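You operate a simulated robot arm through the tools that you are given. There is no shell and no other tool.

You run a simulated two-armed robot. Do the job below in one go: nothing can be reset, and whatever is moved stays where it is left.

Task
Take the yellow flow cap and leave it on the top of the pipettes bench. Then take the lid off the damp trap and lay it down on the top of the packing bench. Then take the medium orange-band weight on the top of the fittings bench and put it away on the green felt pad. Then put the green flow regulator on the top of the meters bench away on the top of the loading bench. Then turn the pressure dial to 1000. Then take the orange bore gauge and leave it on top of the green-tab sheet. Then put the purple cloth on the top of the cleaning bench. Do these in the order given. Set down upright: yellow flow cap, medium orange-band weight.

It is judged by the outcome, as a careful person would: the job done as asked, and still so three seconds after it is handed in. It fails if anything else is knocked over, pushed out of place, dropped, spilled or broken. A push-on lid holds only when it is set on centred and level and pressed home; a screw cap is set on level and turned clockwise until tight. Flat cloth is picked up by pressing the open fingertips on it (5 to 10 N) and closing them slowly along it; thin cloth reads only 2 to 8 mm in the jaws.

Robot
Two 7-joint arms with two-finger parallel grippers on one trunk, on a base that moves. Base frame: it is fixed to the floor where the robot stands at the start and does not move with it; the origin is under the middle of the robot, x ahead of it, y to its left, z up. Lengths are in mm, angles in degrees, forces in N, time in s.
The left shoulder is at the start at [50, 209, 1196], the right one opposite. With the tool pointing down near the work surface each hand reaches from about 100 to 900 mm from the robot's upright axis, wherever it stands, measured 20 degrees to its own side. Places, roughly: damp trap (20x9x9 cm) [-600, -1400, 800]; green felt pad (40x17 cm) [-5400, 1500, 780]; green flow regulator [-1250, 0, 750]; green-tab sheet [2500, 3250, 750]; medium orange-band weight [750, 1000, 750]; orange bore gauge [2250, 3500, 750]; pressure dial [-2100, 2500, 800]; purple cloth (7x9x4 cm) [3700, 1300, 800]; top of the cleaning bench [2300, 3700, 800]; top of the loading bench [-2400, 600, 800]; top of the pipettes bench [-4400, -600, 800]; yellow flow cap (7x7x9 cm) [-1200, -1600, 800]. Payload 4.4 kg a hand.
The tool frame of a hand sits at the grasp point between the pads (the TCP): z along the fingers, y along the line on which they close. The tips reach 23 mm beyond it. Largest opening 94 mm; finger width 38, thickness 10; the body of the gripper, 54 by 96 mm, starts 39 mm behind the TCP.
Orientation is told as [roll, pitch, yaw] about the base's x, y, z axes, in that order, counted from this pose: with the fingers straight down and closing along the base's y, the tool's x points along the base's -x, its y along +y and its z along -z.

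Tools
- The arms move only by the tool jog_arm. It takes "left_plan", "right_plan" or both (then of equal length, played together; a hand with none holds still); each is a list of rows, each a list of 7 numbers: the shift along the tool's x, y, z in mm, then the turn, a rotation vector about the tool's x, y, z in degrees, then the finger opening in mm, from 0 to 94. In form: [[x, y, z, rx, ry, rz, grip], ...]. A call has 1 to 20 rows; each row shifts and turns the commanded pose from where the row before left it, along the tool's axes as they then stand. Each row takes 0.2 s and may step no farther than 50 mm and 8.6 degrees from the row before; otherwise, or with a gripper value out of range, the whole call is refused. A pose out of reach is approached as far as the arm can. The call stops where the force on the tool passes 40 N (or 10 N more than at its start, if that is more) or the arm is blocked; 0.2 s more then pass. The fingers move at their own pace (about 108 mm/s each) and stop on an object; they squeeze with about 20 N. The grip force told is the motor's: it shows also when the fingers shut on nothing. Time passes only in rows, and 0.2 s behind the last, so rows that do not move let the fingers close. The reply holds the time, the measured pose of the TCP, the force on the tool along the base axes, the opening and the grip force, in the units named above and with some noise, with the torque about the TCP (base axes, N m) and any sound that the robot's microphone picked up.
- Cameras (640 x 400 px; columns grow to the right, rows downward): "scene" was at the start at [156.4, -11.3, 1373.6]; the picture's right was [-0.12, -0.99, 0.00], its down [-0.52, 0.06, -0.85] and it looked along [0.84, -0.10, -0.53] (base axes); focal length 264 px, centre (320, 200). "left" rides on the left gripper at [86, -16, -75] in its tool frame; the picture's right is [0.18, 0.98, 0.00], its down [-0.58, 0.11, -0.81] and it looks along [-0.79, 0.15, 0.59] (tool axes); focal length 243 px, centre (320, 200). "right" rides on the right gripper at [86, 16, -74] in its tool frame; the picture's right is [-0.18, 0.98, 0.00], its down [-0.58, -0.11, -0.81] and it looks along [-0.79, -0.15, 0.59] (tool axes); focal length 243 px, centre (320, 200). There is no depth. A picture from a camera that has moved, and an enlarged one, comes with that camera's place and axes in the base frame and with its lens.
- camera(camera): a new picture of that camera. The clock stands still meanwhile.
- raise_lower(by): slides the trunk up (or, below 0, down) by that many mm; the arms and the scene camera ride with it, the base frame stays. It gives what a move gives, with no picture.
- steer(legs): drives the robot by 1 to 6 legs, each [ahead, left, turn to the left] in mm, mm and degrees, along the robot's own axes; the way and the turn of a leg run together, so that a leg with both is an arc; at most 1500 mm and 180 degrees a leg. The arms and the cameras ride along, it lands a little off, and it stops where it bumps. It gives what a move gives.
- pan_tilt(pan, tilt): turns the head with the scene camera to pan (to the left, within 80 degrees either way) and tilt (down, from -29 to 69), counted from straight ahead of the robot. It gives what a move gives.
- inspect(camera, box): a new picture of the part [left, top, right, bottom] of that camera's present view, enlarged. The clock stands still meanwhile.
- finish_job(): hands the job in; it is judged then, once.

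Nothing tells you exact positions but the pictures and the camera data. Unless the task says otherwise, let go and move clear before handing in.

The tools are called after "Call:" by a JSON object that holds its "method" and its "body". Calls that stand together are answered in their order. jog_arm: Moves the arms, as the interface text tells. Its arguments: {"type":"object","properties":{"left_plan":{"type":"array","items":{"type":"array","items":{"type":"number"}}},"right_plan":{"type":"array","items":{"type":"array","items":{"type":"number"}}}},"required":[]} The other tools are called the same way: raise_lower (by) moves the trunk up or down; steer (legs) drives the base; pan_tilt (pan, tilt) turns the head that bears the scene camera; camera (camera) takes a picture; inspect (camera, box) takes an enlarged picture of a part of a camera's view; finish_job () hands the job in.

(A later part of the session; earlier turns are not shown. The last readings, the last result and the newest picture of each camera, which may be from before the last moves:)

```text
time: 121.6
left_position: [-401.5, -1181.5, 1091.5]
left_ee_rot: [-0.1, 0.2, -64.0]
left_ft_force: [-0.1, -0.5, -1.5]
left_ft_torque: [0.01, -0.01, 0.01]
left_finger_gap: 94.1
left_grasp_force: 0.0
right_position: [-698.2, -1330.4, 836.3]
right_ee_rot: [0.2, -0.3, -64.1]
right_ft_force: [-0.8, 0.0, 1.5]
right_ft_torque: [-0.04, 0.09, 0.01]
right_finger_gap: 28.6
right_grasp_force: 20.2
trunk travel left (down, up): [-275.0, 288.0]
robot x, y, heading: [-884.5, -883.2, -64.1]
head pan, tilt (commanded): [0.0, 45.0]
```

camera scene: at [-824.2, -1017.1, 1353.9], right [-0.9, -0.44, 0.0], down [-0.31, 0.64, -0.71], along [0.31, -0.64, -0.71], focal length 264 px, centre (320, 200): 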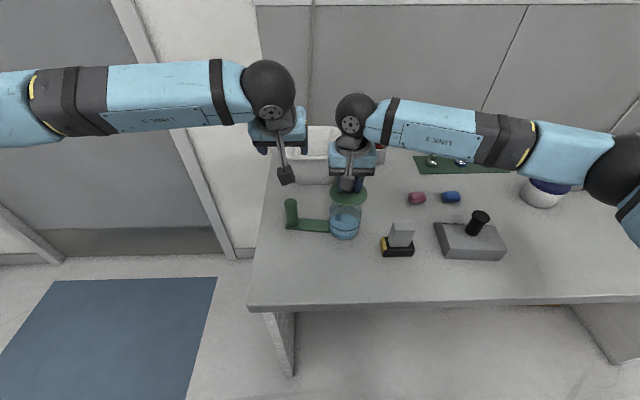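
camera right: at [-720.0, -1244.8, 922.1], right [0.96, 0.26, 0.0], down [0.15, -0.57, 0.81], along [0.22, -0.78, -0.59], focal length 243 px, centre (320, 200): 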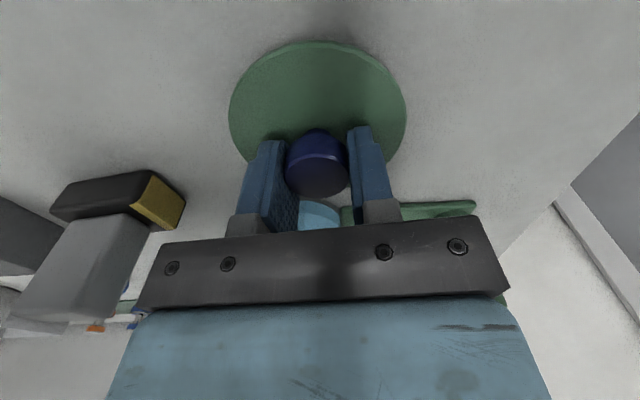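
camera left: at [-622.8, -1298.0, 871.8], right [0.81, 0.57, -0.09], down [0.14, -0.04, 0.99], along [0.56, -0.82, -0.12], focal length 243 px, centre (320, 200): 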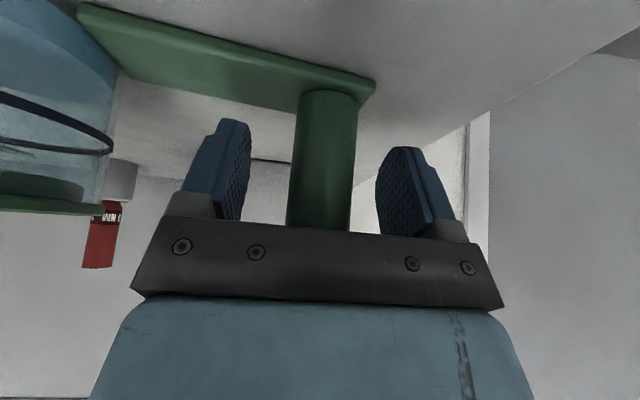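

Call:
{"method": "jog_arm", "body": {"right_plan": [[0, 0, 1.5, 0, 0, 0, 15], [0, 0, 0, 0, 0, 0, 15]]}}

```text
time: 122.2
left_position: [-402.6, -1182.4, 1091.4]
left_ee_rot: [0.0, 0.0, -64.0]
left_ft_force: [-0.3, -0.4, 0.4]
left_ft_torque: [0.01, -0.02, -0.02]
left_finger_gap: 93.9
left_grasp_force: 0.0
right_position: [-697.4, -1331.1, 836.4]
right_ee_rot: [0.2, -0.3, -64.1]
right_ft_force: [-4.1, -1.3, 11.2]
right_ft_torque: [0.05, 0.22, 0.08]
right_finger_gap: 28.6
right_grasp_force: 20.5
trunk travel left (down, up): [-275.0, 288.0]
robot x, y, heading: [-890.7, -883.5, -64.0]
head pan, tilt (commanded): [0.0, 45.0]
```

The lid rests on the bench. I'll ease off, open, and lift away.

Call:
{"method": "jog_arm", "body": {"right_plan": [[0, 0, -1.5, 0, 0, 0, 25], [0, 0, 0, 0, 0, 0, 40], [0, 0, 0, 0, 0, 0, 55], [0, 0, 0, 0, 0, 0, 60], [0, 0, -30, 0, 0, 0, 60], [0, 0, -45, 0, 0, 0, 60], [0, 0, -45, 0, 0, 0, 60], [0, 0, -45, 0, 0, 0, 60], [0, 0, -45, 0, 0, 0, 94], [0, 0, -45, 0, 0, 0, 94]]}}

Call:
{"method": "camera", "body": {"camera": "scene"}}

Call:
{"method": "camera", "body": {"camera": "right"}}

```text
time: 124.4
left_position: [-402.5, -1182.2, 1090.9]
left_ee_rot: [0.1, 0.1, -64.0]
left_ft_force: [0.4, 0.5, -0.4]
left_ft_torque: [0.01, 0.0, -0.03]
left_finger_gap: 93.9
left_grasp_force: 0.0
right_position: [-700.3, -1330.2, 1091.9]
right_ee_rot: [0.1, -0.4, -64.0]
right_ft_force: [0.1, -0.1, -0.3]
right_ft_torque: [-0.01, 0.0, 0.0]
right_finger_gap: 94.4
right_grasp_force: 0.0
trunk travel left (down, up): [-275.0, 288.0]
robot x, y, heading: [-886.3, -883.4, -63.9]
head pan, tilt (commanded): [0.0, 45.0]
```

```text
taken
camera scene: at [-823.5, -1016.8, 1353.9], right [-0.9, -0.44, 0.0], down [-0.31, 0.64, -0.71], along [0.31, -0.64, -0.71], focal length 264 px, centre (320, 200)
```

scene: 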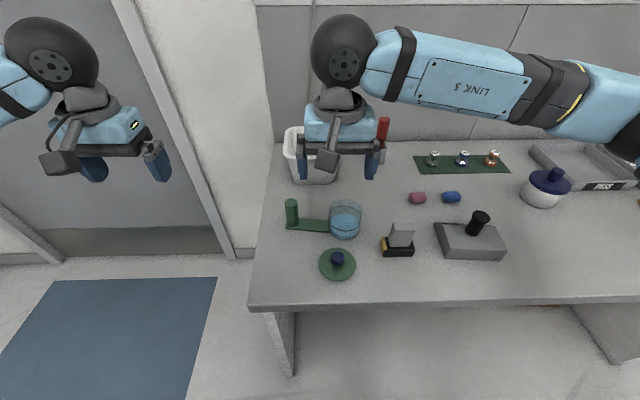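

```text
taken
camera right: at [-721.3, -1244.9, 1166.4], right [0.96, 0.26, 0.0], down [0.15, -0.57, 0.81], along [0.22, -0.78, -0.59], focal length 243 px, centre (320, 200)
```

right: 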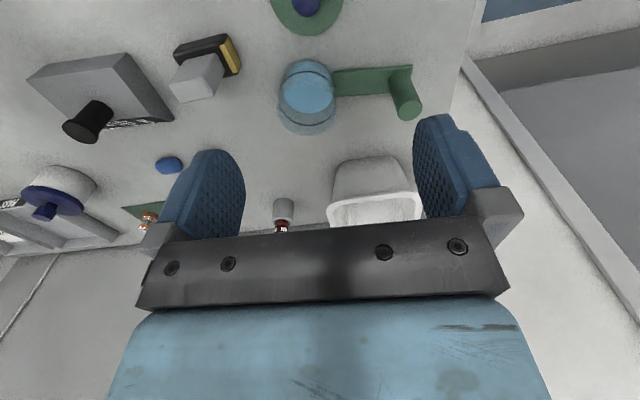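

The lid lies flat on the packing bench and the trap is upright. Next is the orange-band weight on the fittings bench; I'll tuck the right hand and drive there.

Call:
{"method": "jog_arm", "body": {"right_plan": [[10, -45, 0, 0, 0, 0, 94], [10, -45, 0, 0, 0, 0, 94], [10, -45, 0, 0, 0, 0, 94], [10, -45, 0, 0, 0, 0, 94], [10, -45, 0, 0, 0, 0, 94], [10, -45, 0, 0, 0, 0, 94]], "left_plan": [[20, 0, 0, 0, 0, 0, 94], [20, 0, 0, 0, 0, 0, 94], [20, 0, 0, 0, 0, 0, 94], [0, 0, 0, 0, 0, 0, 94], [0, 0, 0, 0, 0, 0, 94], [0, 0, 0, 0, 0, 0, 94]]}}

Call:
{"method": "steer", "body": {"legs": [[-260, 0, 0], [0, 0, 91], [1500, 0, 0], [650, 0, 0], [0, 0, 90]]}}

Call:
{"method": "pan_tilt", "body": {"pan": 0, "tilt": 30}}

Call:
{"method": "camera", "body": {"camera": "scene"}}

```text
time: 125.8
left_position: [-429.7, -1129.3, 1093.3]
left_ee_rot: [0.1, 0.0, -64.0]
left_ft_force: [-0.3, 0.1, -1.0]
left_ft_torque: [0.03, -0.03, -0.01]
left_finger_gap: 94.1
left_grasp_force: 0.1
right_position: [-971.4, -1393.2, 1092.4]
right_ee_rot: [0.1, -0.3, -64.0]
right_ft_force: [-0.2, -0.2, 0.8]
right_ft_torque: [0.02, -0.01, 0.01]
right_finger_gap: 94.0
right_grasp_force: 0.0
trunk travel left (down, up): [-275.0, 288.0]
robot x, y, heading: [-889.4, -882.8, -64.1]
head pan, tilt (commanded): [0.0, 45.0]
```

```text
time: 138.4
left_position: [452.0, 560.3, 1096.6]
left_ee_rot: [1.0, 0.0, 34.4]
left_ft_force: [0.1, 0.9, -0.1]
left_ft_torque: [-0.01, 0.02, 0.01]
left_finger_gap: 94.0
left_grasp_force: 0.2
right_position: [794.7, 63.0, 1096.4]
right_ee_rot: [0.8, -1.1, 34.4]
right_ft_force: [0.6, 0.1, -0.1]
right_ft_torque: [-0.01, 0.02, 0.01]
right_finger_gap: 94.0
right_grasp_force: 0.0
trunk travel left (down, up): [-275.0, 288.0]
robot x, y, heading: [279.9, 80.4, 34.2]
head pan, tilt (commanded): [0.0, 45.0]
stopped in leg 3: the robot was blocked; the commanded pose is now the measured one
```

```text
time: 139.1
left_position: [449.2, 559.5, 1098.4]
left_ee_rot: [0.9, -0.3, 34.2]
left_ft_force: [0.2, 0.5, -0.6]
left_ft_torque: [0.0, 0.02, -0.02]
left_finger_gap: 93.9
left_grasp_force: 0.1
right_position: [791.5, 60.4, 1096.8]
right_ee_rot: [0.9, -1.4, 34.1]
right_ft_force: [-0.4, 0.5, 0.2]
right_ft_torque: [-0.02, 0.02, 0.01]
right_finger_gap: 94.1
right_grasp_force: 0.1
trunk travel left (down, up): [-275.0, 288.0]
robot x, y, heading: [279.9, 84.0, 34.2]
head pan, tilt (commanded): [0.0, 30.0]
```

```text
taken
camera scene: at [403.9, 150.3, 1379.2], right [0.56, -0.83, -0.01], down [-0.41, -0.26, -0.87], along [0.72, 0.49, -0.49], focal length 264 px, centre (320, 200)
```

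scene: 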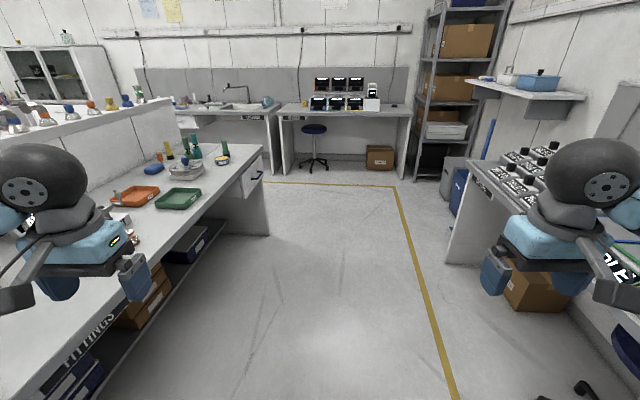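

The drive was stopped and my heading got pushed to 34°, so something touched on my left. I'll look to the left and right sides before moving.

Call:
{"method": "pan_tilt", "body": {"pan": 80, "tilt": 35}}

Call:
{"method": "camera", "body": {"camera": "scene"}}

Call:
{"method": "pan_tilt", "body": {"pan": 40, "tilt": 45}}

Call:
{"method": "camera", "body": {"camera": "scene"}}

Call:
{"method": "pan_tilt", "body": {"pan": -60, "tilt": 45}}

Call:
{"method": "camera", "body": {"camera": "scene"}}

```text
time: 140.7
left_position: [451.1, 558.6, 1097.7]
left_ee_rot: [0.9, -0.2, 34.1]
left_ft_force: [-0.2, -0.3, 0.1]
left_ft_torque: [0.01, 0.0, -0.01]
left_finger_gap: 93.7
left_grasp_force: 0.0
right_position: [792.7, 60.2, 1097.4]
right_ee_rot: [0.8, -1.4, 34.1]
right_ft_force: [-0.2, -0.7, -0.7]
right_ft_torque: [-0.01, 0.02, 0.0]
right_finger_gap: 93.9
right_grasp_force: 0.1
trunk travel left (down, up): [-275.0, 288.0]
robot x, y, heading: [279.4, 81.1, 34.1]
head pan, tilt (commanded): [80.0, 35.0]
```

```text
taken
camera scene: at [293.4, 180.1, 1371.0], right [0.91, 0.41, 0.01], down [0.24, -0.51, -0.83], along [-0.33, 0.76, -0.56], focal length 264 px, centre (320, 200)
```

scene: 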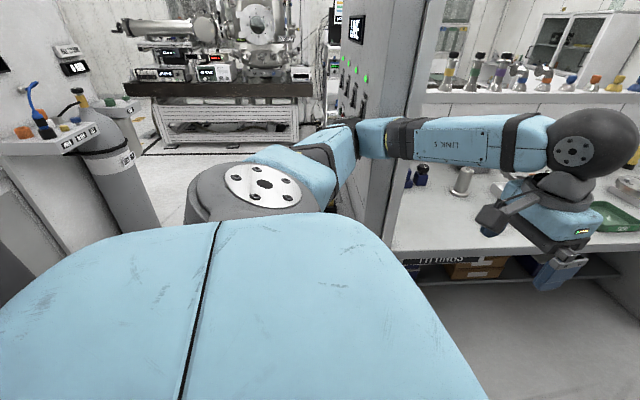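

```text
time: 141.7
left_position: [450.1, 559.2, 1098.2]
left_ee_rot: [0.9, -0.2, 34.2]
left_ft_force: [0.3, -1.8, -0.2]
left_ft_torque: [0.01, 0.0, 0.02]
left_finger_gap: 94.0
left_grasp_force: 0.1
right_position: [792.1, 61.2, 1096.4]
right_ee_rot: [0.8, -1.3, 34.2]
right_ft_force: [0.7, 0.2, 0.5]
right_ft_torque: [0.04, 0.01, 0.0]
right_finger_gap: 94.1
right_grasp_force: 0.1
trunk travel left (down, up): [-275.0, 288.0]
robot x, y, heading: [279.3, 84.7, 34.1]
head pan, tilt (commanded): [40.0, 45.0]
```

```text
taken
camera scene: at [351.6, 178.2, 1356.5], right [0.96, -0.27, 0.0], down [-0.19, -0.67, -0.72], along [0.2, 0.69, -0.69], focal length 264 px, centre (320, 200)
```

scene: 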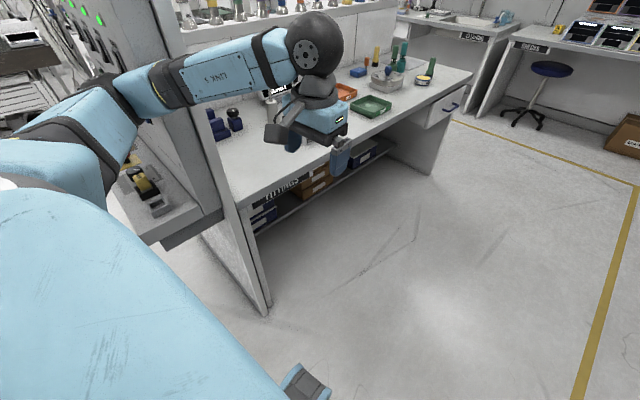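

```text
time: 143.5
left_position: [449.8, 558.5, 1097.8]
left_ee_rot: [0.9, -0.3, 34.2]
left_ft_force: [0.9, -0.5, -0.3]
left_ft_torque: [0.0, 0.0, 0.01]
left_finger_gap: 94.0
left_grasp_force: 0.1
right_position: [791.9, 60.6, 1097.2]
right_ee_rot: [0.9, -1.3, 34.1]
right_ft_force: [0.6, -0.4, -0.1]
right_ft_torque: [-0.01, -0.01, -0.01]
right_finger_gap: 94.1
right_grasp_force: 0.1
trunk travel left (down, up): [-275.0, 288.0]
robot x, y, heading: [283.5, 84.8, 34.1]
head pan, tilt (commanded): [-60.0, 45.0]
```

```text
taken
camera scene: at [402.4, 64.5, 1354.8], right [-0.44, -0.9, -0.02], down [-0.63, 0.32, -0.71], along [0.64, -0.3, -0.71], focal length 264 px, centre (320, 200)
```

scene: 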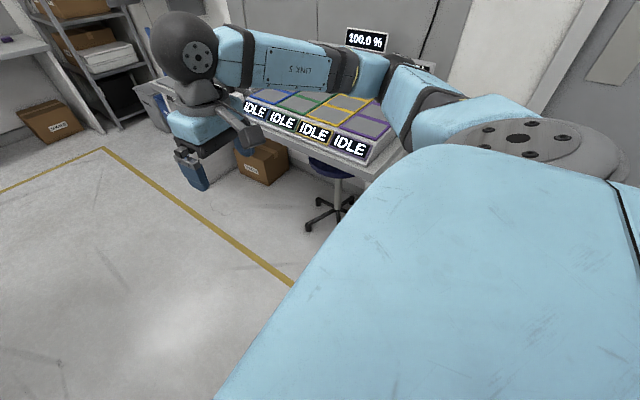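

My left elbow touched the LIVE panel's edge. I'll back off to the rear right, straighten up and check that nothing was disturbed.

Call:
{"method": "steer", "body": {"legs": [[-200, 0, 0], [0, -130, 0], [0, 0, -7]]}}

Call:
{"method": "pan_tilt", "body": {"pan": 60, "tilt": 25}}

Call:
{"method": "camera", "body": {"camera": "scene"}}

```text
time: 147.1
left_position: [422.8, 328.2, 1087.6]
left_ee_rot: [0.3, 0.8, 27.0]
left_ft_force: [0.2, -0.1, 0.4]
left_ft_torque: [0.0, 0.03, 0.01]
left_finger_gap: 93.9
left_grasp_force: 0.0
right_position: [697.4, -208.4, 1092.0]
right_ee_rot: [0.3, -0.4, 27.0]
right_ft_force: [0.2, 0.1, 0.2]
right_ft_torque: [0.01, -0.02, -0.02]
right_finger_gap: 94.3
right_grasp_force: 0.2
trunk travel left (down, up): [-275.0, 288.0]
robot x, y, heading: [184.9, -137.8, 26.8]
head pan, tilt (commanded): [-60.0, 45.0]
```

```text
time: 149.1
left_position: [422.9, 328.1, 1086.7]
left_ee_rot: [0.1, 0.9, 27.0]
left_ft_force: [0.2, -0.3, 0.4]
left_ft_torque: [0.03, -0.01, 0.01]
left_finger_gap: 94.1
left_grasp_force: 0.1
right_position: [697.9, -208.4, 1093.4]
right_ee_rot: [0.2, -0.4, 26.9]
right_ft_force: [-0.4, 0.1, 0.3]
right_ft_torque: [0.03, -0.01, 0.01]
right_finger_gap: 94.0
right_grasp_force: 0.0
trunk travel left (down, up): [-275.0, 288.0]
robot x, y, heading: [185.6, -137.6, 27.0]
head pan, tilt (commanded): [60.0, 25.0]
```

```text
taken
camera scene: at [251.5, -14.7, 1384.5], right [1.0, -0.05, 0.0], down [-0.02, -0.42, -0.91], along [0.05, 0.9, -0.42], focal length 264 px, centre (320, 200)
```

scene: 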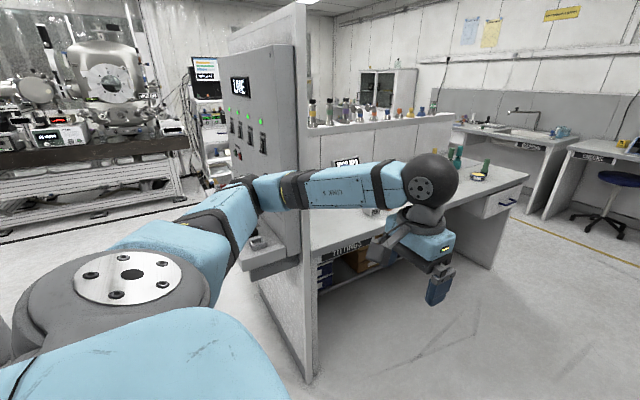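

I'm clear and the panel looks undisturbed. I'll go forward a little to the right of the corridor's middle, in shorter steps.

Call:
{"method": "steer", "body": {"legs": [[350, -40, 0]]}}

Call:
{"method": "camera", "body": {"camera": "scene"}}

```text
time: 151.3
left_position: [746.2, 448.0, 1088.1]
left_ee_rot: [0.2, 0.8, 26.9]
left_ft_force: [0.1, 0.8, -0.2]
left_ft_torque: [0.03, -0.01, 0.0]
left_finger_gap: 94.1
left_grasp_force: 0.0
right_position: [1022.4, -88.7, 1092.3]
right_ee_rot: [0.2, -0.4, 27.0]
right_ft_force: [0.4, -0.1, -0.2]
right_ft_torque: [-0.02, 0.02, 0.02]
right_finger_gap: 93.8
right_grasp_force: 0.2
trunk travel left (down, up): [-275.0, 288.0]
robot x, y, heading: [508.1, -16.2, 26.8]
head pan, tilt (commanded): [60.0, 25.0]
```

```text
taken
camera scene: at [575.7, 105.1, 1384.5], right [1.0, -0.05, 0.0], down [-0.02, -0.42, -0.91], along [0.05, 0.9, -0.42], focal length 264 px, centre (320, 200)
```

scene: 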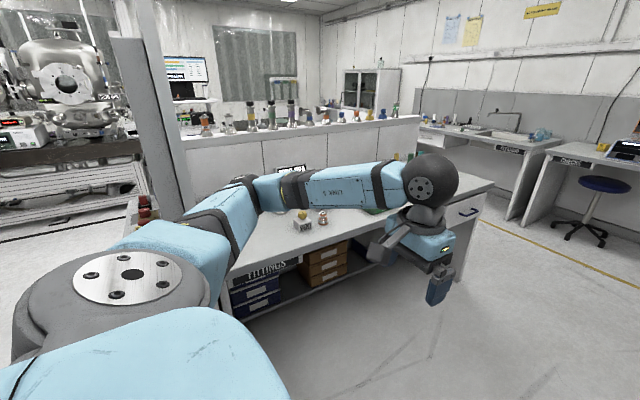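

Past the panel. I'll go on to stand in front of the weight's spot on the fittings bench and face it.

Call:
{"method": "steer", "body": {"legs": [[550, 0, 0], [0, 0, 90]]}}

Call:
{"method": "pan_tilt", "body": {"pan": 0, "tilt": 38}}

Call:
{"method": "camera", "body": {"camera": "scene"}}

```text
time: 158.3
left_position: [533.0, 467.7, 1086.5]
left_ee_rot: [0.2, 0.8, 116.8]
left_ft_force: [-0.4, 0.4, 0.3]
left_ft_torque: [-0.03, 0.0, -0.04]
left_finger_gap: 94.0
left_grasp_force: 0.0
right_position: [1069.7, 741.6, 1094.1]
right_ee_rot: [0.2, -0.3, 116.8]
right_ft_force: [0.8, 1.2, 0.9]
right_ft_torque: [-0.03, -0.01, 0.02]
right_finger_gap: 94.4
right_grasp_force: 0.2
trunk travel left (down, up): [-275.0, 288.0]
robot x, y, heading: [996.8, 233.2, 117.0]
head pan, tilt (commanded): [60.0, 25.0]
```

```text
time: 159.6
left_position: [532.0, 465.5, 1086.6]
left_ee_rot: [0.2, 0.8, 116.8]
left_ft_force: [0.8, -0.7, 0.3]
left_ft_torque: [0.03, 0.0, -0.01]
left_finger_gap: 93.8
left_grasp_force: 0.1
right_position: [1069.2, 741.2, 1093.4]
right_ee_rot: [0.2, -0.3, 116.8]
right_ft_force: [-0.3, 0.3, 0.0]
right_ft_torque: [-0.02, -0.02, -0.01]
right_finger_gap: 94.3
right_grasp_force: 0.0
trunk travel left (down, up): [-275.0, 288.0]
robot x, y, heading: [992.1, 228.6, 116.7]
head pan, tilt (commanded): [0.0, 38.0]
```

```text
taken
camera scene: at [926.9, 366.7, 1364.2], right [0.89, 0.45, 0.0], down [0.28, -0.55, -0.79], along [-0.36, 0.7, -0.62], focal length 264 px, centre (320, 200)
```

scene: 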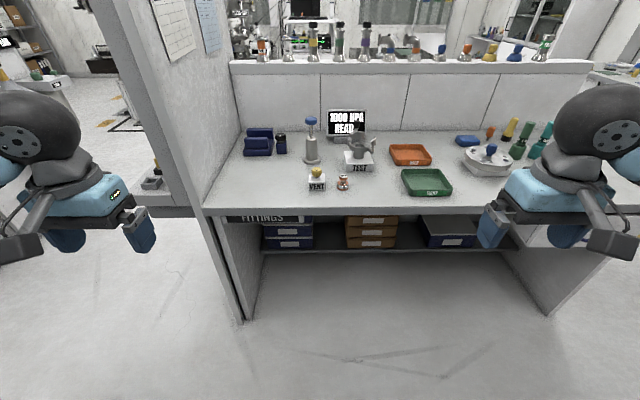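

Call:
{"method": "inspect", "body": {"camera": "scene", "box": [220, 100, 420, 220]}}

Call:
{"method": "inspect", "body": {"camera": "scene", "box": [380, 100, 580, 220]}}

Call:
{"method": "inspect", "body": {"camera": "scene", "box": [220, 0, 600, 110]}}

```text
3.20 times, centred on (320, 160) of scene
camera zoom: at [926.9, 366.7, 1364.2], right [0.89, 0.45, 0.0], down [0.28, -0.55, -0.79], along [-0.36, 0.7, -0.62], focal length 846 px, centre (320, 328)
```

zoom: 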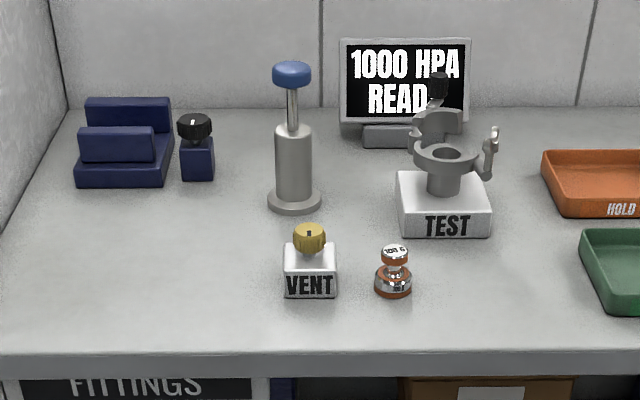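

```text
3.20 times, centred on (480, 160) of scene
camera zoom: at [926.9, 366.7, 1364.2], right [0.89, 0.45, 0.0], down [0.28, -0.55, -0.79], along [-0.36, 0.7, -0.62], focal length 846 px, centre (-192, 328)
```

zoom: 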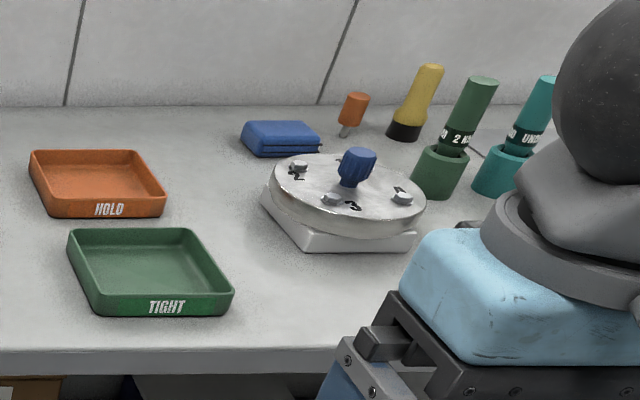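

```text
1.68 times, centred on (410, 55) of scene
camera zoom: at [926.9, 366.7, 1364.2], right [0.89, 0.45, 0.0], down [0.28, -0.55, -0.79], along [-0.36, 0.7, -0.62], focal length 445 px, centre (168, 444)
```

zoom: 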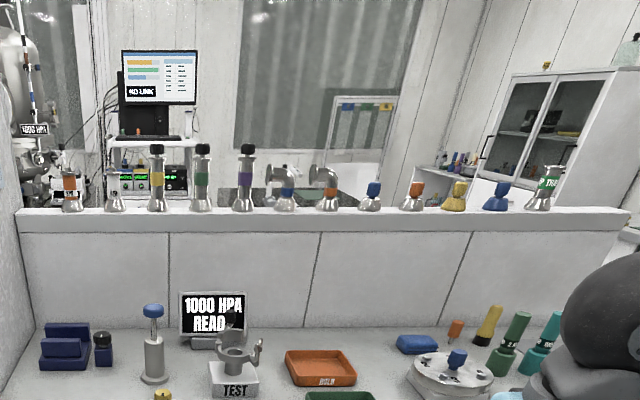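

The chrome weight with the orange band ("100 G") stands near [650, 1100], beside the VENT knob. The partition is close on the left, so I'll sidestep right and approach, using the left hand.

Call:
{"method": "steer", "body": {"legs": [[0, -235, 0], [390, 0, 0]]}}

Call:
{"method": "pan_tilt", "body": {"pan": 0, "tilt": 45}}

Call:
{"method": "camera", "body": {"camera": "scene"}}

Call:
{"method": "camera", "body": {"camera": "left"}}

```text
time: 164.3
left_position: [563.9, 912.7, 1086.9]
left_ee_rot: [0.3, 0.8, 117.2]
left_ft_force: [0.3, 0.3, -0.3]
left_ft_torque: [0.0, 0.0, 0.0]
left_finger_gap: 94.1
left_grasp_force: 0.1
right_position: [1096.8, 1192.5, 1092.6]
right_ee_rot: [0.2, -0.3, 117.4]
right_ft_force: [-1.0, -0.1, 0.0]
right_ft_torque: [0.01, -0.01, -0.03]
right_finger_gap: 94.0
right_grasp_force: 0.1
trunk travel left (down, up): [-275.0, 288.0]
robot x, y, heading: [1027.2, 681.0, 117.4]
head pan, tilt (commanded): [0.0, 38.0]
```

```text
time: 164.9
left_position: [562.2, 911.6, 1087.3]
left_ee_rot: [0.2, 0.7, 117.2]
left_ft_force: [0.1, -0.1, -0.4]
left_ft_torque: [-0.01, 0.0, 0.03]
left_finger_gap: 94.1
left_grasp_force: 0.0
right_position: [1097.8, 1191.8, 1093.3]
right_ee_rot: [0.2, -0.3, 117.3]
right_ft_force: [0.0, -0.3, 0.2]
right_ft_torque: [-0.01, 0.02, 0.0]
right_finger_gap: 93.8
right_grasp_force: 0.0
trunk travel left (down, up): [-275.0, 288.0]
robot x, y, heading: [1029.3, 682.6, 117.4]
head pan, tilt (commanded): [0.0, 45.0]
```

```text
taken
camera scene: at [960.7, 811.0, 1354.0], right [0.89, 0.46, 0.0], down [0.32, -0.63, -0.71], along [-0.32, 0.63, -0.71], focal length 264 px, centre (320, 200)
```

scene: 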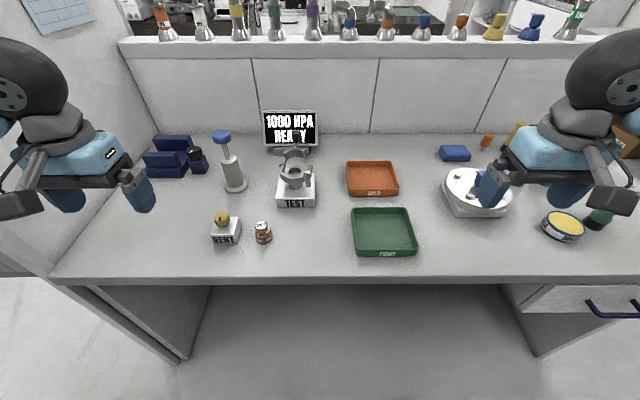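

```text
taken
camera left: at [618.0, 844.2, 1162.9], right [-0.79, -0.61, 0.01], down [-0.37, 0.48, 0.8], along [-0.49, 0.63, -0.6], focal length 243 px, centre (320, 200)
```

left: 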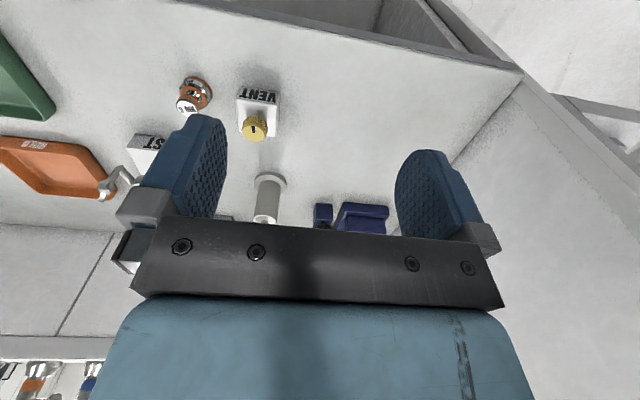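

The weight is at roughly [635, 1110]. I'll bring the left hand above it and measure.

Call:
{"method": "jog_arm", "body": {"left_plan": [[-28.6, -31, 10, 0, -0.8, 0, 94], [-28.6, -31, 10, 0, 0, 0, 94], [-28.6, -31, 10, 0, 0, 0, 94], [-28.6, -31, 10, 0, 0, 0, 94], [-28.6, -31, 10, 0, 0, 0, 94], [0, 0, 37, 0, 0, 0, 94]]}}

Call:
{"method": "camera", "body": {"camera": "left"}}

Call:
{"method": "inspect", "body": {"camera": "left", "box": [240, 0, 400, 130]}}

Call:
{"method": "camera", "body": {"camera": "scene"}}

```text
time: 166.3
left_position: [632.4, 1107.7, 1000.3]
left_ee_rot: [0.2, 0.0, 117.5]
left_ft_force: [-0.4, -0.2, 0.0]
left_ft_torque: [0.02, 0.01, 0.01]
left_finger_gap: 94.0
left_grasp_force: 0.1
right_position: [1095.5, 1191.6, 1093.4]
right_ee_rot: [0.1, -0.3, 117.6]
right_ft_force: [-0.6, 0.2, -0.2]
right_ft_torque: [0.0, 0.0, -0.02]
right_finger_gap: 94.0
right_grasp_force: 0.0
trunk travel left (down, up): [-275.0, 288.0]
robot x, y, heading: [1028.0, 679.9, 117.2]
head pan, tilt (commanded): [0.0, 45.0]
```

```text
taken
camera left: at [688.0, 1039.7, 1074.3], right [-0.79, -0.62, 0.0], down [-0.36, 0.47, 0.81], along [-0.5, 0.64, -0.59], focal length 243 px, centre (320, 200)
```

left: 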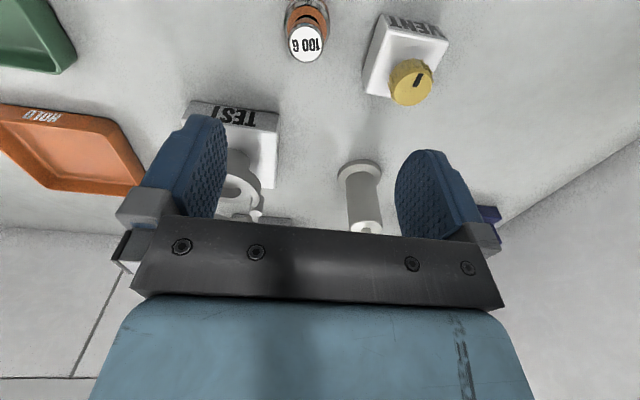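

```text
3.08 times, centred on (320, 65) of left
camera zoom: at [688.0, 1039.7, 1074.3], right [-0.79, -0.62, 0.0], down [-0.36, 0.47, 0.81], along [-0.5, 0.64, -0.59], focal length 746 px, centre (320, 615)
```

zoom: 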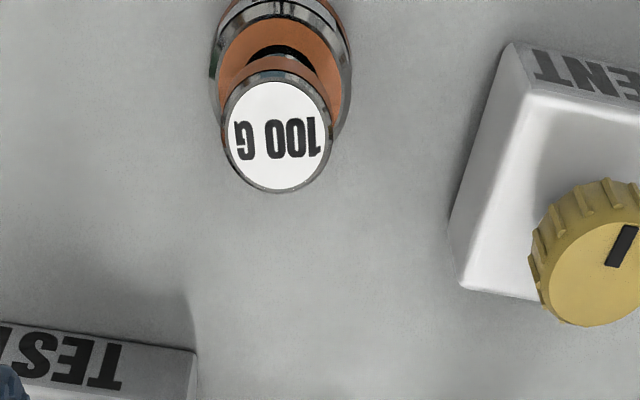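

```text
taken
camera scene: at [959.4, 810.3, 1354.0], right [0.89, 0.46, 0.0], down [0.33, -0.63, -0.71], along [-0.32, 0.63, -0.71], focal length 264 px, centre (320, 200)
```

scene: 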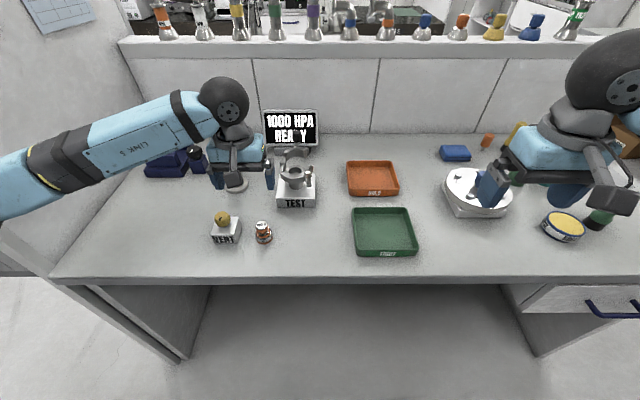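

The weight stands about 12 mm to the right of the hand; the VENT block is 40 mm clear. I'll centre with the fingers at 70 mm and lower part way.

Call:
{"method": "jog_arm", "body": {"left_plan": [[2, -12, 0, 0, 0, 0, 70], [0, 0, 40, 0, 0, 0, 70], [0, 0, 40, 0, 0, 0, 70], [0, 0, 20, 0, 0, 0, 70]]}}

Call:
{"method": "camera", "body": {"camera": "left"}}

```text
time: 167.3
left_position: [646.9, 1112.1, 900.7]
left_ee_rot: [0.2, 0.0, 117.4]
left_ft_force: [0.7, 0.1, -0.5]
left_ft_torque: [0.0, -0.01, 0.0]
left_finger_gap: 69.8
left_grasp_force: 0.0
right_position: [1097.3, 1191.9, 1093.6]
right_ee_rot: [0.2, -0.2, 117.3]
right_ft_force: [-0.1, 0.3, 0.2]
right_ft_torque: [-0.01, 0.0, 0.01]
right_finger_gap: 93.9
right_grasp_force: 0.0
trunk travel left (down, up): [-275.0, 288.0]
robot x, y, heading: [1028.7, 681.6, 117.1]
head pan, tilt (commanded): [0.0, 45.0]
```

```text
taken
camera left: at [702.0, 1044.3, 975.2], right [-0.79, -0.61, 0.0], down [-0.36, 0.47, 0.81], along [-0.5, 0.64, -0.59], focal length 243 px, centre (320, 200)
```

left: 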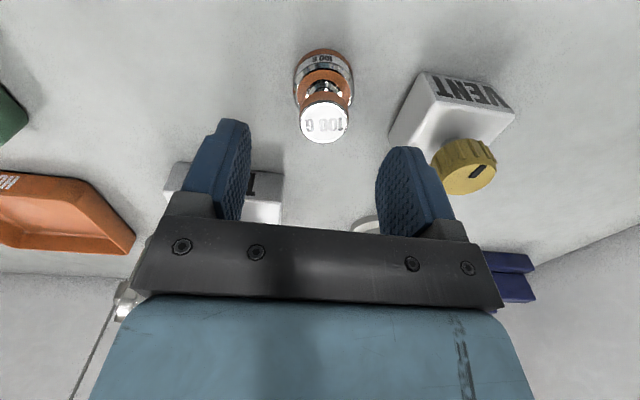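

Well centred. I'll lower the last 67 mm and close on the weight's base.

Call:
{"method": "jog_arm", "body": {"left_plan": [[0, 2, 25, 0, 0, 0, 70], [0, 0, 25, 0, 0, 0, 70], [0, 0, 17, 0, 0, 0, 70], [0, 0, 0, 0, 0, 0, 70]]}}

Call:
{"method": "camera", "body": {"camera": "left"}}

```text
time: 168.3
left_position: [643.9, 1113.2, 833.7]
left_ee_rot: [0.2, 0.0, 117.3]
left_ft_force: [-0.6, -0.4, 0.8]
left_ft_torque: [-0.01, -0.02, -0.02]
left_finger_gap: 70.3
left_grasp_force: 0.2
right_position: [1097.6, 1192.5, 1092.8]
right_ee_rot: [0.2, -0.3, 117.3]
right_ft_force: [-0.5, 0.2, -0.8]
right_ft_torque: [-0.01, 0.01, -0.03]
right_finger_gap: 93.8
right_grasp_force: 0.1
trunk travel left (down, up): [-275.0, 288.0]
robot x, y, heading: [1030.6, 681.0, 117.2]
head pan, tilt (commanded): [0.0, 45.0]
```

```text
taken
camera left: at [700.2, 1044.4, 907.8], right [-0.79, -0.61, 0.0], down [-0.36, 0.47, 0.81], along [-0.5, 0.64, -0.59], focal length 243 px, centre (320, 200)
```

left: 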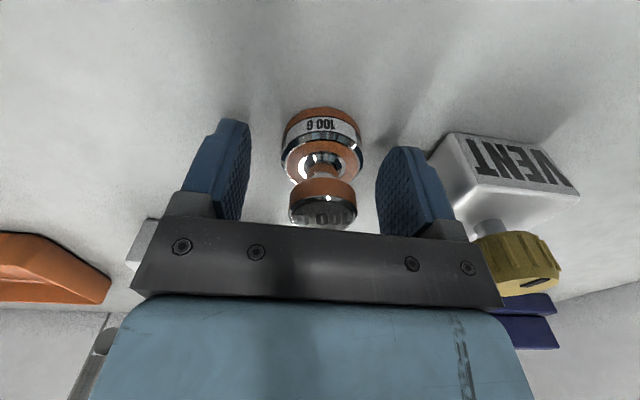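

The weight is squarely between the fingers. Closing.

Call:
{"method": "jog_arm", "body": {"left_plan": [[0, 0, 0, 0, 0, 0, 55], [0, 0, 0, 0, 0, 0, 45], [0, 0, 0, 0, 0, 0, 36], [0, 0, 0, 0, 0, 0, 26], [0, 0, 0, 0, 0, 0, 20]]}}

Call:
{"method": "camera", "body": {"camera": "left"}}

```text
time: 169.6
left_position: [645.1, 1113.3, 835.2]
left_ee_rot: [0.1, 0.1, 117.3]
left_ft_force: [-0.7, 0.2, -0.3]
left_ft_torque: [0.01, -0.05, -0.03]
left_finger_gap: 41.1
left_grasp_force: 19.7
right_position: [1097.7, 1191.9, 1093.3]
right_ee_rot: [0.3, -0.2, 117.3]
right_ft_force: [0.3, -0.6, -0.1]
right_ft_torque: [-0.03, 0.01, 0.02]
right_finger_gap: 94.1
right_grasp_force: 0.1
trunk travel left (down, up): [-275.0, 288.0]
robot x, y, heading: [1029.7, 682.2, 117.1]
head pan, tilt (commanded): [0.0, 45.0]
```

```text
taken
camera left: at [700.2, 1044.5, 908.0], right [-0.79, -0.61, 0.0], down [-0.36, 0.47, 0.81], along [-0.5, 0.64, -0.59], focal length 243 px, centre (320, 200)
```

left: 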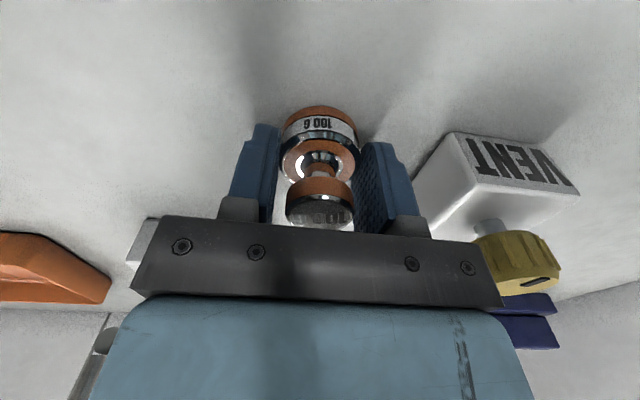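

The weight is gripped (41 mm). I'll lift it, draw it in, back off, and turn to face down the corridor.

Call:
{"method": "jog_arm", "body": {"left_plan": [[0, 0, -20, 0, 0, 0, 20], [0, 0, -45, 0, 0, 0, 20], [0, 0, -45, 0, 0, 0, 20], [0, 0, -45, 0, 0, 0, 20], [0, 0, -45, 0, 0, 0, 20], [0, 0, -45, 0, 0, 0, 20], [35, 25, -10, 0, 0, 0, 20], [35, 30, 0, 0, 0, 0, 20], [35, 30, 0, 0, 0, 0, 20], [25, 35, 0, 0, 0, 0, 20], [0, 35, 0, 0, 0, 0, 20]]}}

Call:
{"method": "steer", "body": {"legs": [[-390, 0, 0], [0, 0, 90]]}}

Call:
{"method": "pan_tilt", "body": {"pan": 0, "tilt": 25}}

Call:
{"method": "camera", "body": {"camera": "scene"}}

Call:
{"method": "camera", "body": {"camera": "left"}}

```text
time: 171.9
left_position: [568.4, 928.4, 1087.2]
left_ee_rot: [0.2, -0.1, 117.2]
left_ft_force: [-0.4, 0.1, 0.3]
left_ft_torque: [-0.01, -0.03, -0.01]
left_finger_gap: 41.0
left_grasp_force: 19.9
right_position: [1097.8, 1191.7, 1094.4]
right_ee_rot: [0.1, -0.3, 117.3]
right_ft_force: [0.4, 0.0, -0.4]
right_ft_torque: [0.01, 0.03, -0.03]
right_finger_gap: 94.0
right_grasp_force: 0.1
trunk travel left (down, up): [-275.0, 288.0]
robot x, y, heading: [1028.0, 679.8, 117.6]
head pan, tilt (commanded): [0.0, 45.0]
```

```text
time: 178.2
left_position: [954.9, -129.1, 1088.4]
left_ee_rot: [0.3, 0.0, -153.3]
left_ft_force: [0.5, 0.3, -1.3]
left_ft_torque: [0.01, 0.0, -0.05]
left_finger_gap: 40.9
left_grasp_force: 20.0
right_position: [697.6, 401.3, 1093.1]
right_ee_rot: [0.2, -0.3, -153.3]
right_ft_force: [0.6, -0.4, -0.1]
right_ft_torque: [0.01, 0.0, -0.01]
right_finger_gap: 93.9
right_grasp_force: 0.0
trunk travel left (down, up): [-275.0, 288.0]
robot x, y, heading: [1205.7, 325.0, -153.6]
head pan, tilt (commanded): [0.0, 45.0]
```

```text
time: 179.1
left_position: [954.5, -129.4, 1087.3]
left_ee_rot: [0.2, 0.0, -153.2]
left_ft_force: [0.4, 0.7, -1.3]
left_ft_torque: [-0.02, -0.02, 0.01]
left_finger_gap: 40.9
left_grasp_force: 19.4
right_position: [699.1, 401.7, 1092.6]
right_ee_rot: [0.2, -0.3, -153.3]
right_ft_force: [-0.1, 0.1, 0.1]
right_ft_torque: [0.01, 0.02, 0.04]
right_finger_gap: 93.8
right_grasp_force: 0.1
trunk travel left (down, up): [-275.0, 288.0]
robot x, y, heading: [1211.2, 329.7, -153.4]
head pan, tilt (commanded): [0.0, 25.0]
```

```text
taken
camera scene: at [1066.7, 255.1, 1384.4], right [-0.45, 0.89, 0.0], down [0.38, 0.19, -0.91], along [-0.81, -0.41, -0.42], focal length 264 px, centre (320, 200)
```

scene: 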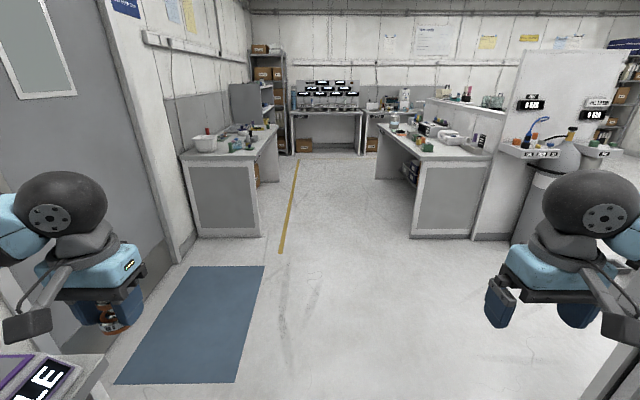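

```text
taken
camera left: at [1025.6, -74.7, 1162.4], right [0.61, -0.8, 0.0], down [-0.47, -0.36, 0.81], along [-0.64, -0.49, -0.59], focal length 243 px, centre (320, 200)
```

left: 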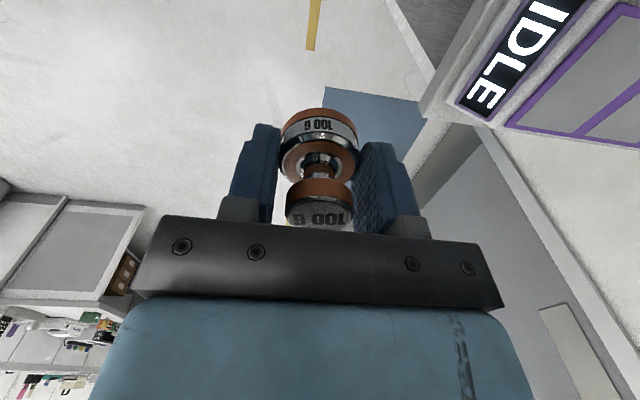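

The weight is secure. I'll drive down the corridor past the meters bench and then look toward the felt pad's side of the room.

Call:
{"method": "steer", "body": {"legs": [[1500, 0, 0], [1500, -100, 0], [1450, 0, 0]]}}

Call:
{"method": "pan_tilt", "body": {"pan": -75, "tilt": 20}}

Call:
{"method": "camera", "body": {"camera": "scene"}}

Call:
{"method": "pan_tilt", "body": {"pan": -35, "tilt": 20}}

Call:
{"method": "camera", "body": {"camera": "scene"}}

```text
refused: leg 2 is longer than a leg can be; nothing moved
```

```text
time: 180.5
left_position: [954.7, -128.3, 1087.5]
left_ee_rot: [0.2, -0.1, -153.3]
left_ft_force: [0.1, -0.9, -0.2]
left_ft_torque: [-0.02, -0.01, 0.02]
left_finger_gap: 40.9
left_grasp_force: 19.3
right_position: [698.6, 401.3, 1092.6]
right_ee_rot: [0.2, -0.2, -153.3]
right_ft_force: [-0.6, 0.2, 0.6]
right_ft_torque: [-0.01, 0.01, 0.0]
right_finger_gap: 94.0
right_grasp_force: 0.1
trunk travel left (down, up): [-275.0, 288.0]
robot x, y, heading: [1208.1, 326.3, -153.6]
head pan, tilt (commanded): [-75.0, 20.0]
```

```text
taken
camera scene: at [1087.1, 366.0, 1392.6], right [0.75, 0.67, 0.0], down [0.23, -0.26, -0.94], along [-0.62, 0.7, -0.34], focal length 264 px, centre (320, 200)
```

scene: 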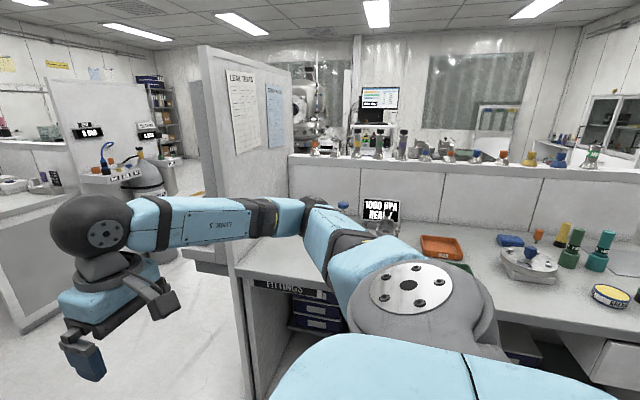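

```text
time: 181.6
left_position: [954.5, -128.6, 1087.4]
left_ee_rot: [0.1, 0.1, -153.4]
left_ft_force: [-0.4, 0.2, -1.2]
left_ft_torque: [-0.01, 0.03, 0.0]
left_finger_gap: 40.8
left_grasp_force: 20.0
right_position: [699.0, 401.9, 1092.9]
right_ee_rot: [0.3, -0.3, -153.4]
right_ft_force: [0.1, 0.3, -0.1]
right_ft_torque: [0.03, 0.0, 0.0]
right_finger_gap: 93.8
right_grasp_force: 0.1
trunk travel left (down, up): [-275.0, 288.0]
robot x, y, heading: [1208.1, 328.5, -153.3]
head pan, tilt (commanded): [-35.0, 20.0]
```

```text
taken
camera scene: at [1056.9, 310.1, 1392.6], right [0.15, 0.99, 0.0], down [0.34, -0.05, -0.94], along [-0.93, 0.14, -0.34], focal length 264 px, centre (320, 200)
```

scene: 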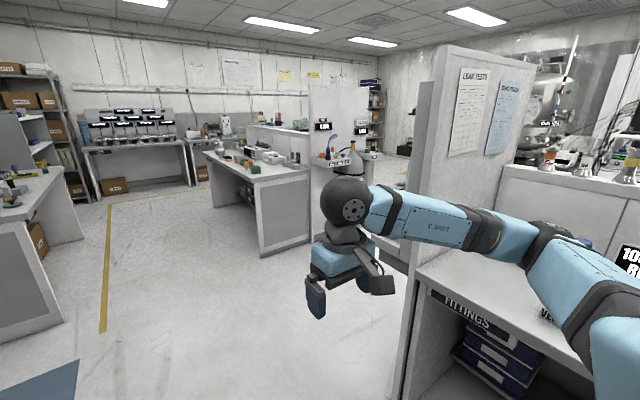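

The second leg was a hair too long; nothing moved. I'll repeat with shorter legs.

Call:
{"method": "steer", "body": {"legs": [[1450, 0, 0], [1490, -100, 0], [1450, 0, 0]]}}

Call:
{"method": "pan_tilt", "body": {"pan": -75, "tilt": 20}}

Call:
{"method": "camera", "body": {"camera": "scene"}}

Call:
{"method": "pan_tilt", "body": {"pan": -35, "tilt": 20}}

Call:
{"method": "camera", "body": {"camera": "scene"}}

```text
time: 202.6
left_position: [-3035.2, -1987.9, 1088.3]
left_ee_rot: [0.3, 0.0, -153.8]
left_ft_force: [0.1, -0.1, -1.0]
left_ft_torque: [0.04, -0.01, -0.02]
left_finger_gap: 40.7
left_grasp_force: 20.0
right_position: [-3287.5, -1455.7, 1092.9]
right_ee_rot: [0.2, -0.2, -153.7]
right_ft_force: [0.2, 0.2, -0.2]
right_ft_torque: [0.01, -0.03, -0.02]
right_finger_gap: 94.1
right_grasp_force: 0.1
trunk travel left (down, up): [-275.0, 288.0]
robot x, y, heading: [-2778.2, -1535.9, -154.0]
head pan, tilt (commanded): [-35.0, 20.0]
```

```text
time: 203.7
left_position: [-3035.2, -1988.6, 1087.3]
left_ee_rot: [0.3, 0.0, -153.8]
left_ft_force: [-0.5, 0.1, -1.9]
left_ft_torque: [0.0, -0.04, -0.03]
left_finger_gap: 40.8
left_grasp_force: 19.6
right_position: [-3287.5, -1455.4, 1093.4]
right_ee_rot: [0.1, -0.3, -153.9]
right_ft_force: [0.2, -0.2, 0.4]
right_ft_torque: [-0.02, -0.02, 0.01]
right_finger_gap: 94.1
right_grasp_force: 0.1
trunk travel left (down, up): [-275.0, 288.0]
robot x, y, heading: [-2778.5, -1531.7, -153.8]
head pan, tilt (commanded): [-75.0, 20.0]
```

```text
taken
camera scene: at [-2898.7, -1494.1, 1392.6], right [0.75, 0.66, 0.0], down [0.23, -0.26, -0.94], along [-0.62, 0.71, -0.34], focal length 264 px, centre (320, 200)
```

scene: 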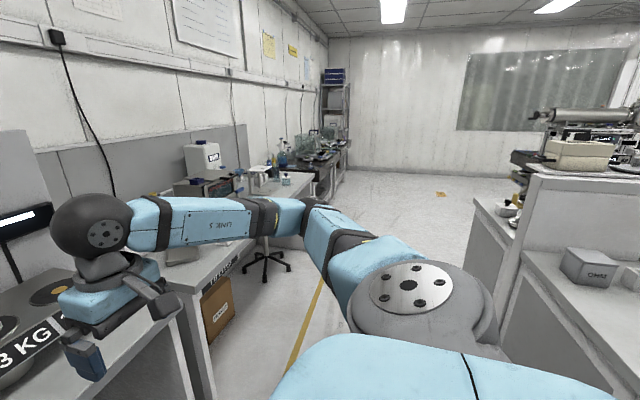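

```text
time: 204.8
left_position: [-3035.1, -1988.3, 1086.7]
left_ee_rot: [0.2, -0.1, -153.8]
left_ft_force: [-0.2, -0.9, -1.7]
left_ft_torque: [0.0, -0.02, 0.04]
left_finger_gap: 40.7
left_grasp_force: 20.2
right_position: [-3287.7, -1454.5, 1092.1]
right_ee_rot: [0.2, -0.4, -153.7]
right_ft_force: [0.8, 0.5, 0.0]
right_ft_torque: [0.02, 0.04, 0.0]
right_finger_gap: 94.2
right_grasp_force: 0.0
trunk travel left (down, up): [-275.0, 288.0]
robot x, y, heading: [-2777.2, -1532.5, -153.8]
head pan, tilt (commanded): [-35.0, 20.0]
```

```text
taken
camera scene: at [-2929.3, -1549.8, 1392.6], right [0.15, 0.99, 0.0], down [0.34, -0.05, -0.94], along [-0.93, 0.14, -0.34], focal length 264 px, centre (320, 200)
```

scene: 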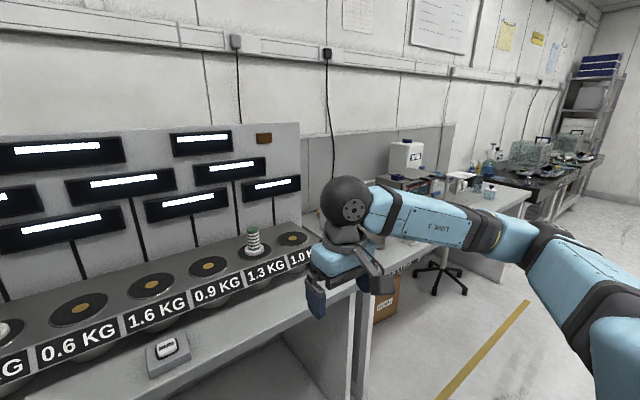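

The aisle to the north is open: pipettes bench, a dark table with glassware, and a shelf in the far corner along the wall. I'll sidestep that way and look for the felt pad.

Call:
{"method": "steer", "body": {"legs": [[0, -1400, 0], [0, -700, 0]]}}

Call:
{"method": "pan_tilt", "body": {"pan": -50, "tilt": 25}}

Call:
{"method": "camera", "body": {"camera": "scene"}}

```text
time: 223.4
left_position: [-3932.9, -71.4, 1088.0]
left_ee_rot: [0.3, 0.0, -155.9]
left_ft_force: [-0.3, 0.1, -1.9]
left_ft_torque: [0.02, 0.01, -0.01]
left_finger_gap: 40.8
left_grasp_force: 20.0
right_position: [-4165.3, 470.7, 1093.6]
right_ee_rot: [0.2, -0.3, -156.0]
right_ft_force: [-0.3, 0.4, -0.4]
right_ft_torque: [-0.01, 0.03, 0.0]
right_finger_gap: 93.9
right_grasp_force: 0.0
trunk travel left (down, up): [-275.0, 288.0]
robot x, y, heading: [-3657.1, 372.8, -155.8]
head pan, tilt (commanded): [-35.0, 20.0]
```

```text
time: 224.2
left_position: [-3933.0, -71.4, 1087.6]
left_ee_rot: [0.1, -0.1, -156.0]
left_ft_force: [0.5, -0.5, -1.0]
left_ft_torque: [-0.02, -0.02, 0.01]
left_finger_gap: 41.0
left_grasp_force: 20.1
right_position: [-4165.2, 470.9, 1093.3]
right_ee_rot: [0.2, -0.3, -156.0]
right_ft_force: [0.2, 0.4, 0.4]
right_ft_torque: [0.01, 0.02, -0.01]
right_finger_gap: 93.8
right_grasp_force: 0.0
trunk travel left (down, up): [-275.0, 288.0]
robot x, y, heading: [-3655.6, 370.8, -156.0]
head pan, tilt (commanded): [-50.0, 25.0]
```

```text
taken
camera scene: at [-3801.8, 385.8, 1384.5], right [0.44, 0.9, 0.0], down [0.38, -0.18, -0.91], along [-0.82, 0.4, -0.42], focal length 264 px, centre (320, 200)
```

scene: 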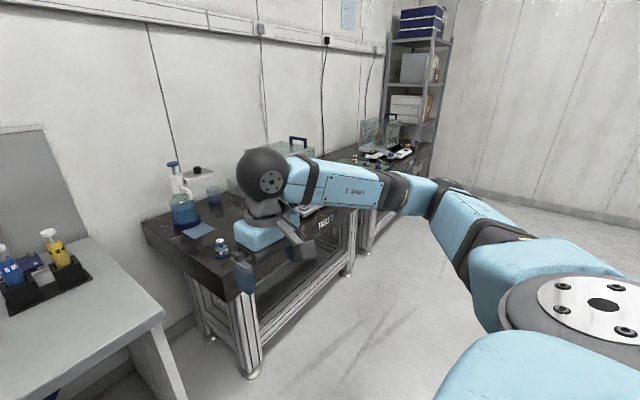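

The pad should be on the far dark table. I'll straighten my heading and sidestep on.

Call:
{"method": "steer", "body": {"legs": [[0, 0, 3], [0, -1300, 0]]}}

Call:
{"method": "pan_tilt", "body": {"pan": -20, "tilt": 30}}

Call:
{"method": "camera", "body": {"camera": "scene"}}

```text
time: 236.5
left_position: [-4511.0, 1108.8, 1087.6]
left_ee_rot: [0.4, 0.0, -153.9]
left_ft_force: [0.3, 0.7, -0.7]
left_ft_torque: [0.0, 0.0, 0.01]
left_finger_gap: 41.0
left_grasp_force: 19.7
right_position: [-4762.8, 1642.5, 1093.5]
right_ee_rot: [0.2, -0.3, -153.9]
right_ft_force: [0.2, -0.1, 0.9]
right_ft_torque: [0.0, -0.01, 0.01]
right_finger_gap: 94.0
right_grasp_force: 0.1
trunk travel left (down, up): [-275.0, 288.0]
robot x, y, heading: [-4250.0, 1561.8, -154.2]
head pan, tilt (commanded): [-50.0, 25.0]
```

```text
time: 237.4
left_position: [-4512.4, 1109.6, 1087.9]
left_ee_rot: [0.2, -0.1, -153.9]
left_ft_force: [1.0, -0.5, -1.5]
left_ft_torque: [-0.02, 0.03, -0.02]
left_finger_gap: 40.8
left_grasp_force: 20.2
right_position: [-4762.6, 1642.3, 1093.6]
right_ee_rot: [0.3, -0.3, -154.0]
right_ft_force: [-0.2, 0.3, -0.6]
right_ft_torque: [-0.03, -0.03, 0.04]
right_finger_gap: 93.7
right_grasp_force: 0.1
trunk travel left (down, up): [-275.0, 288.0]
robot x, y, heading: [-4249.9, 1563.1, -153.8]
head pan, tilt (commanded): [-20.0, 30.0]
```

```text
taken
camera scene: at [-4402.6, 1523.3, 1376.5], right [-0.1, 0.99, 0.0], down [0.5, 0.05, -0.87], along [-0.86, -0.09, -0.5], focal length 264 px, centre (320, 200)
```

scene: 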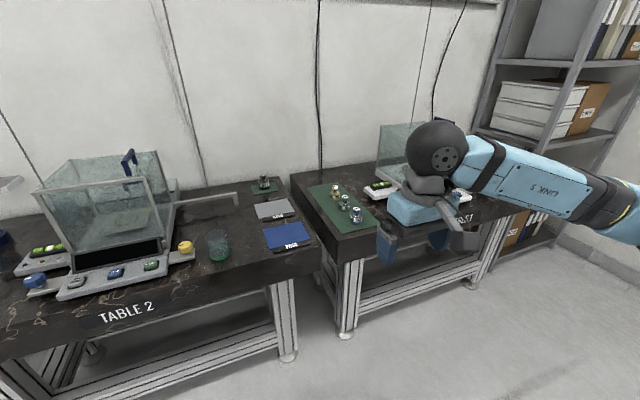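

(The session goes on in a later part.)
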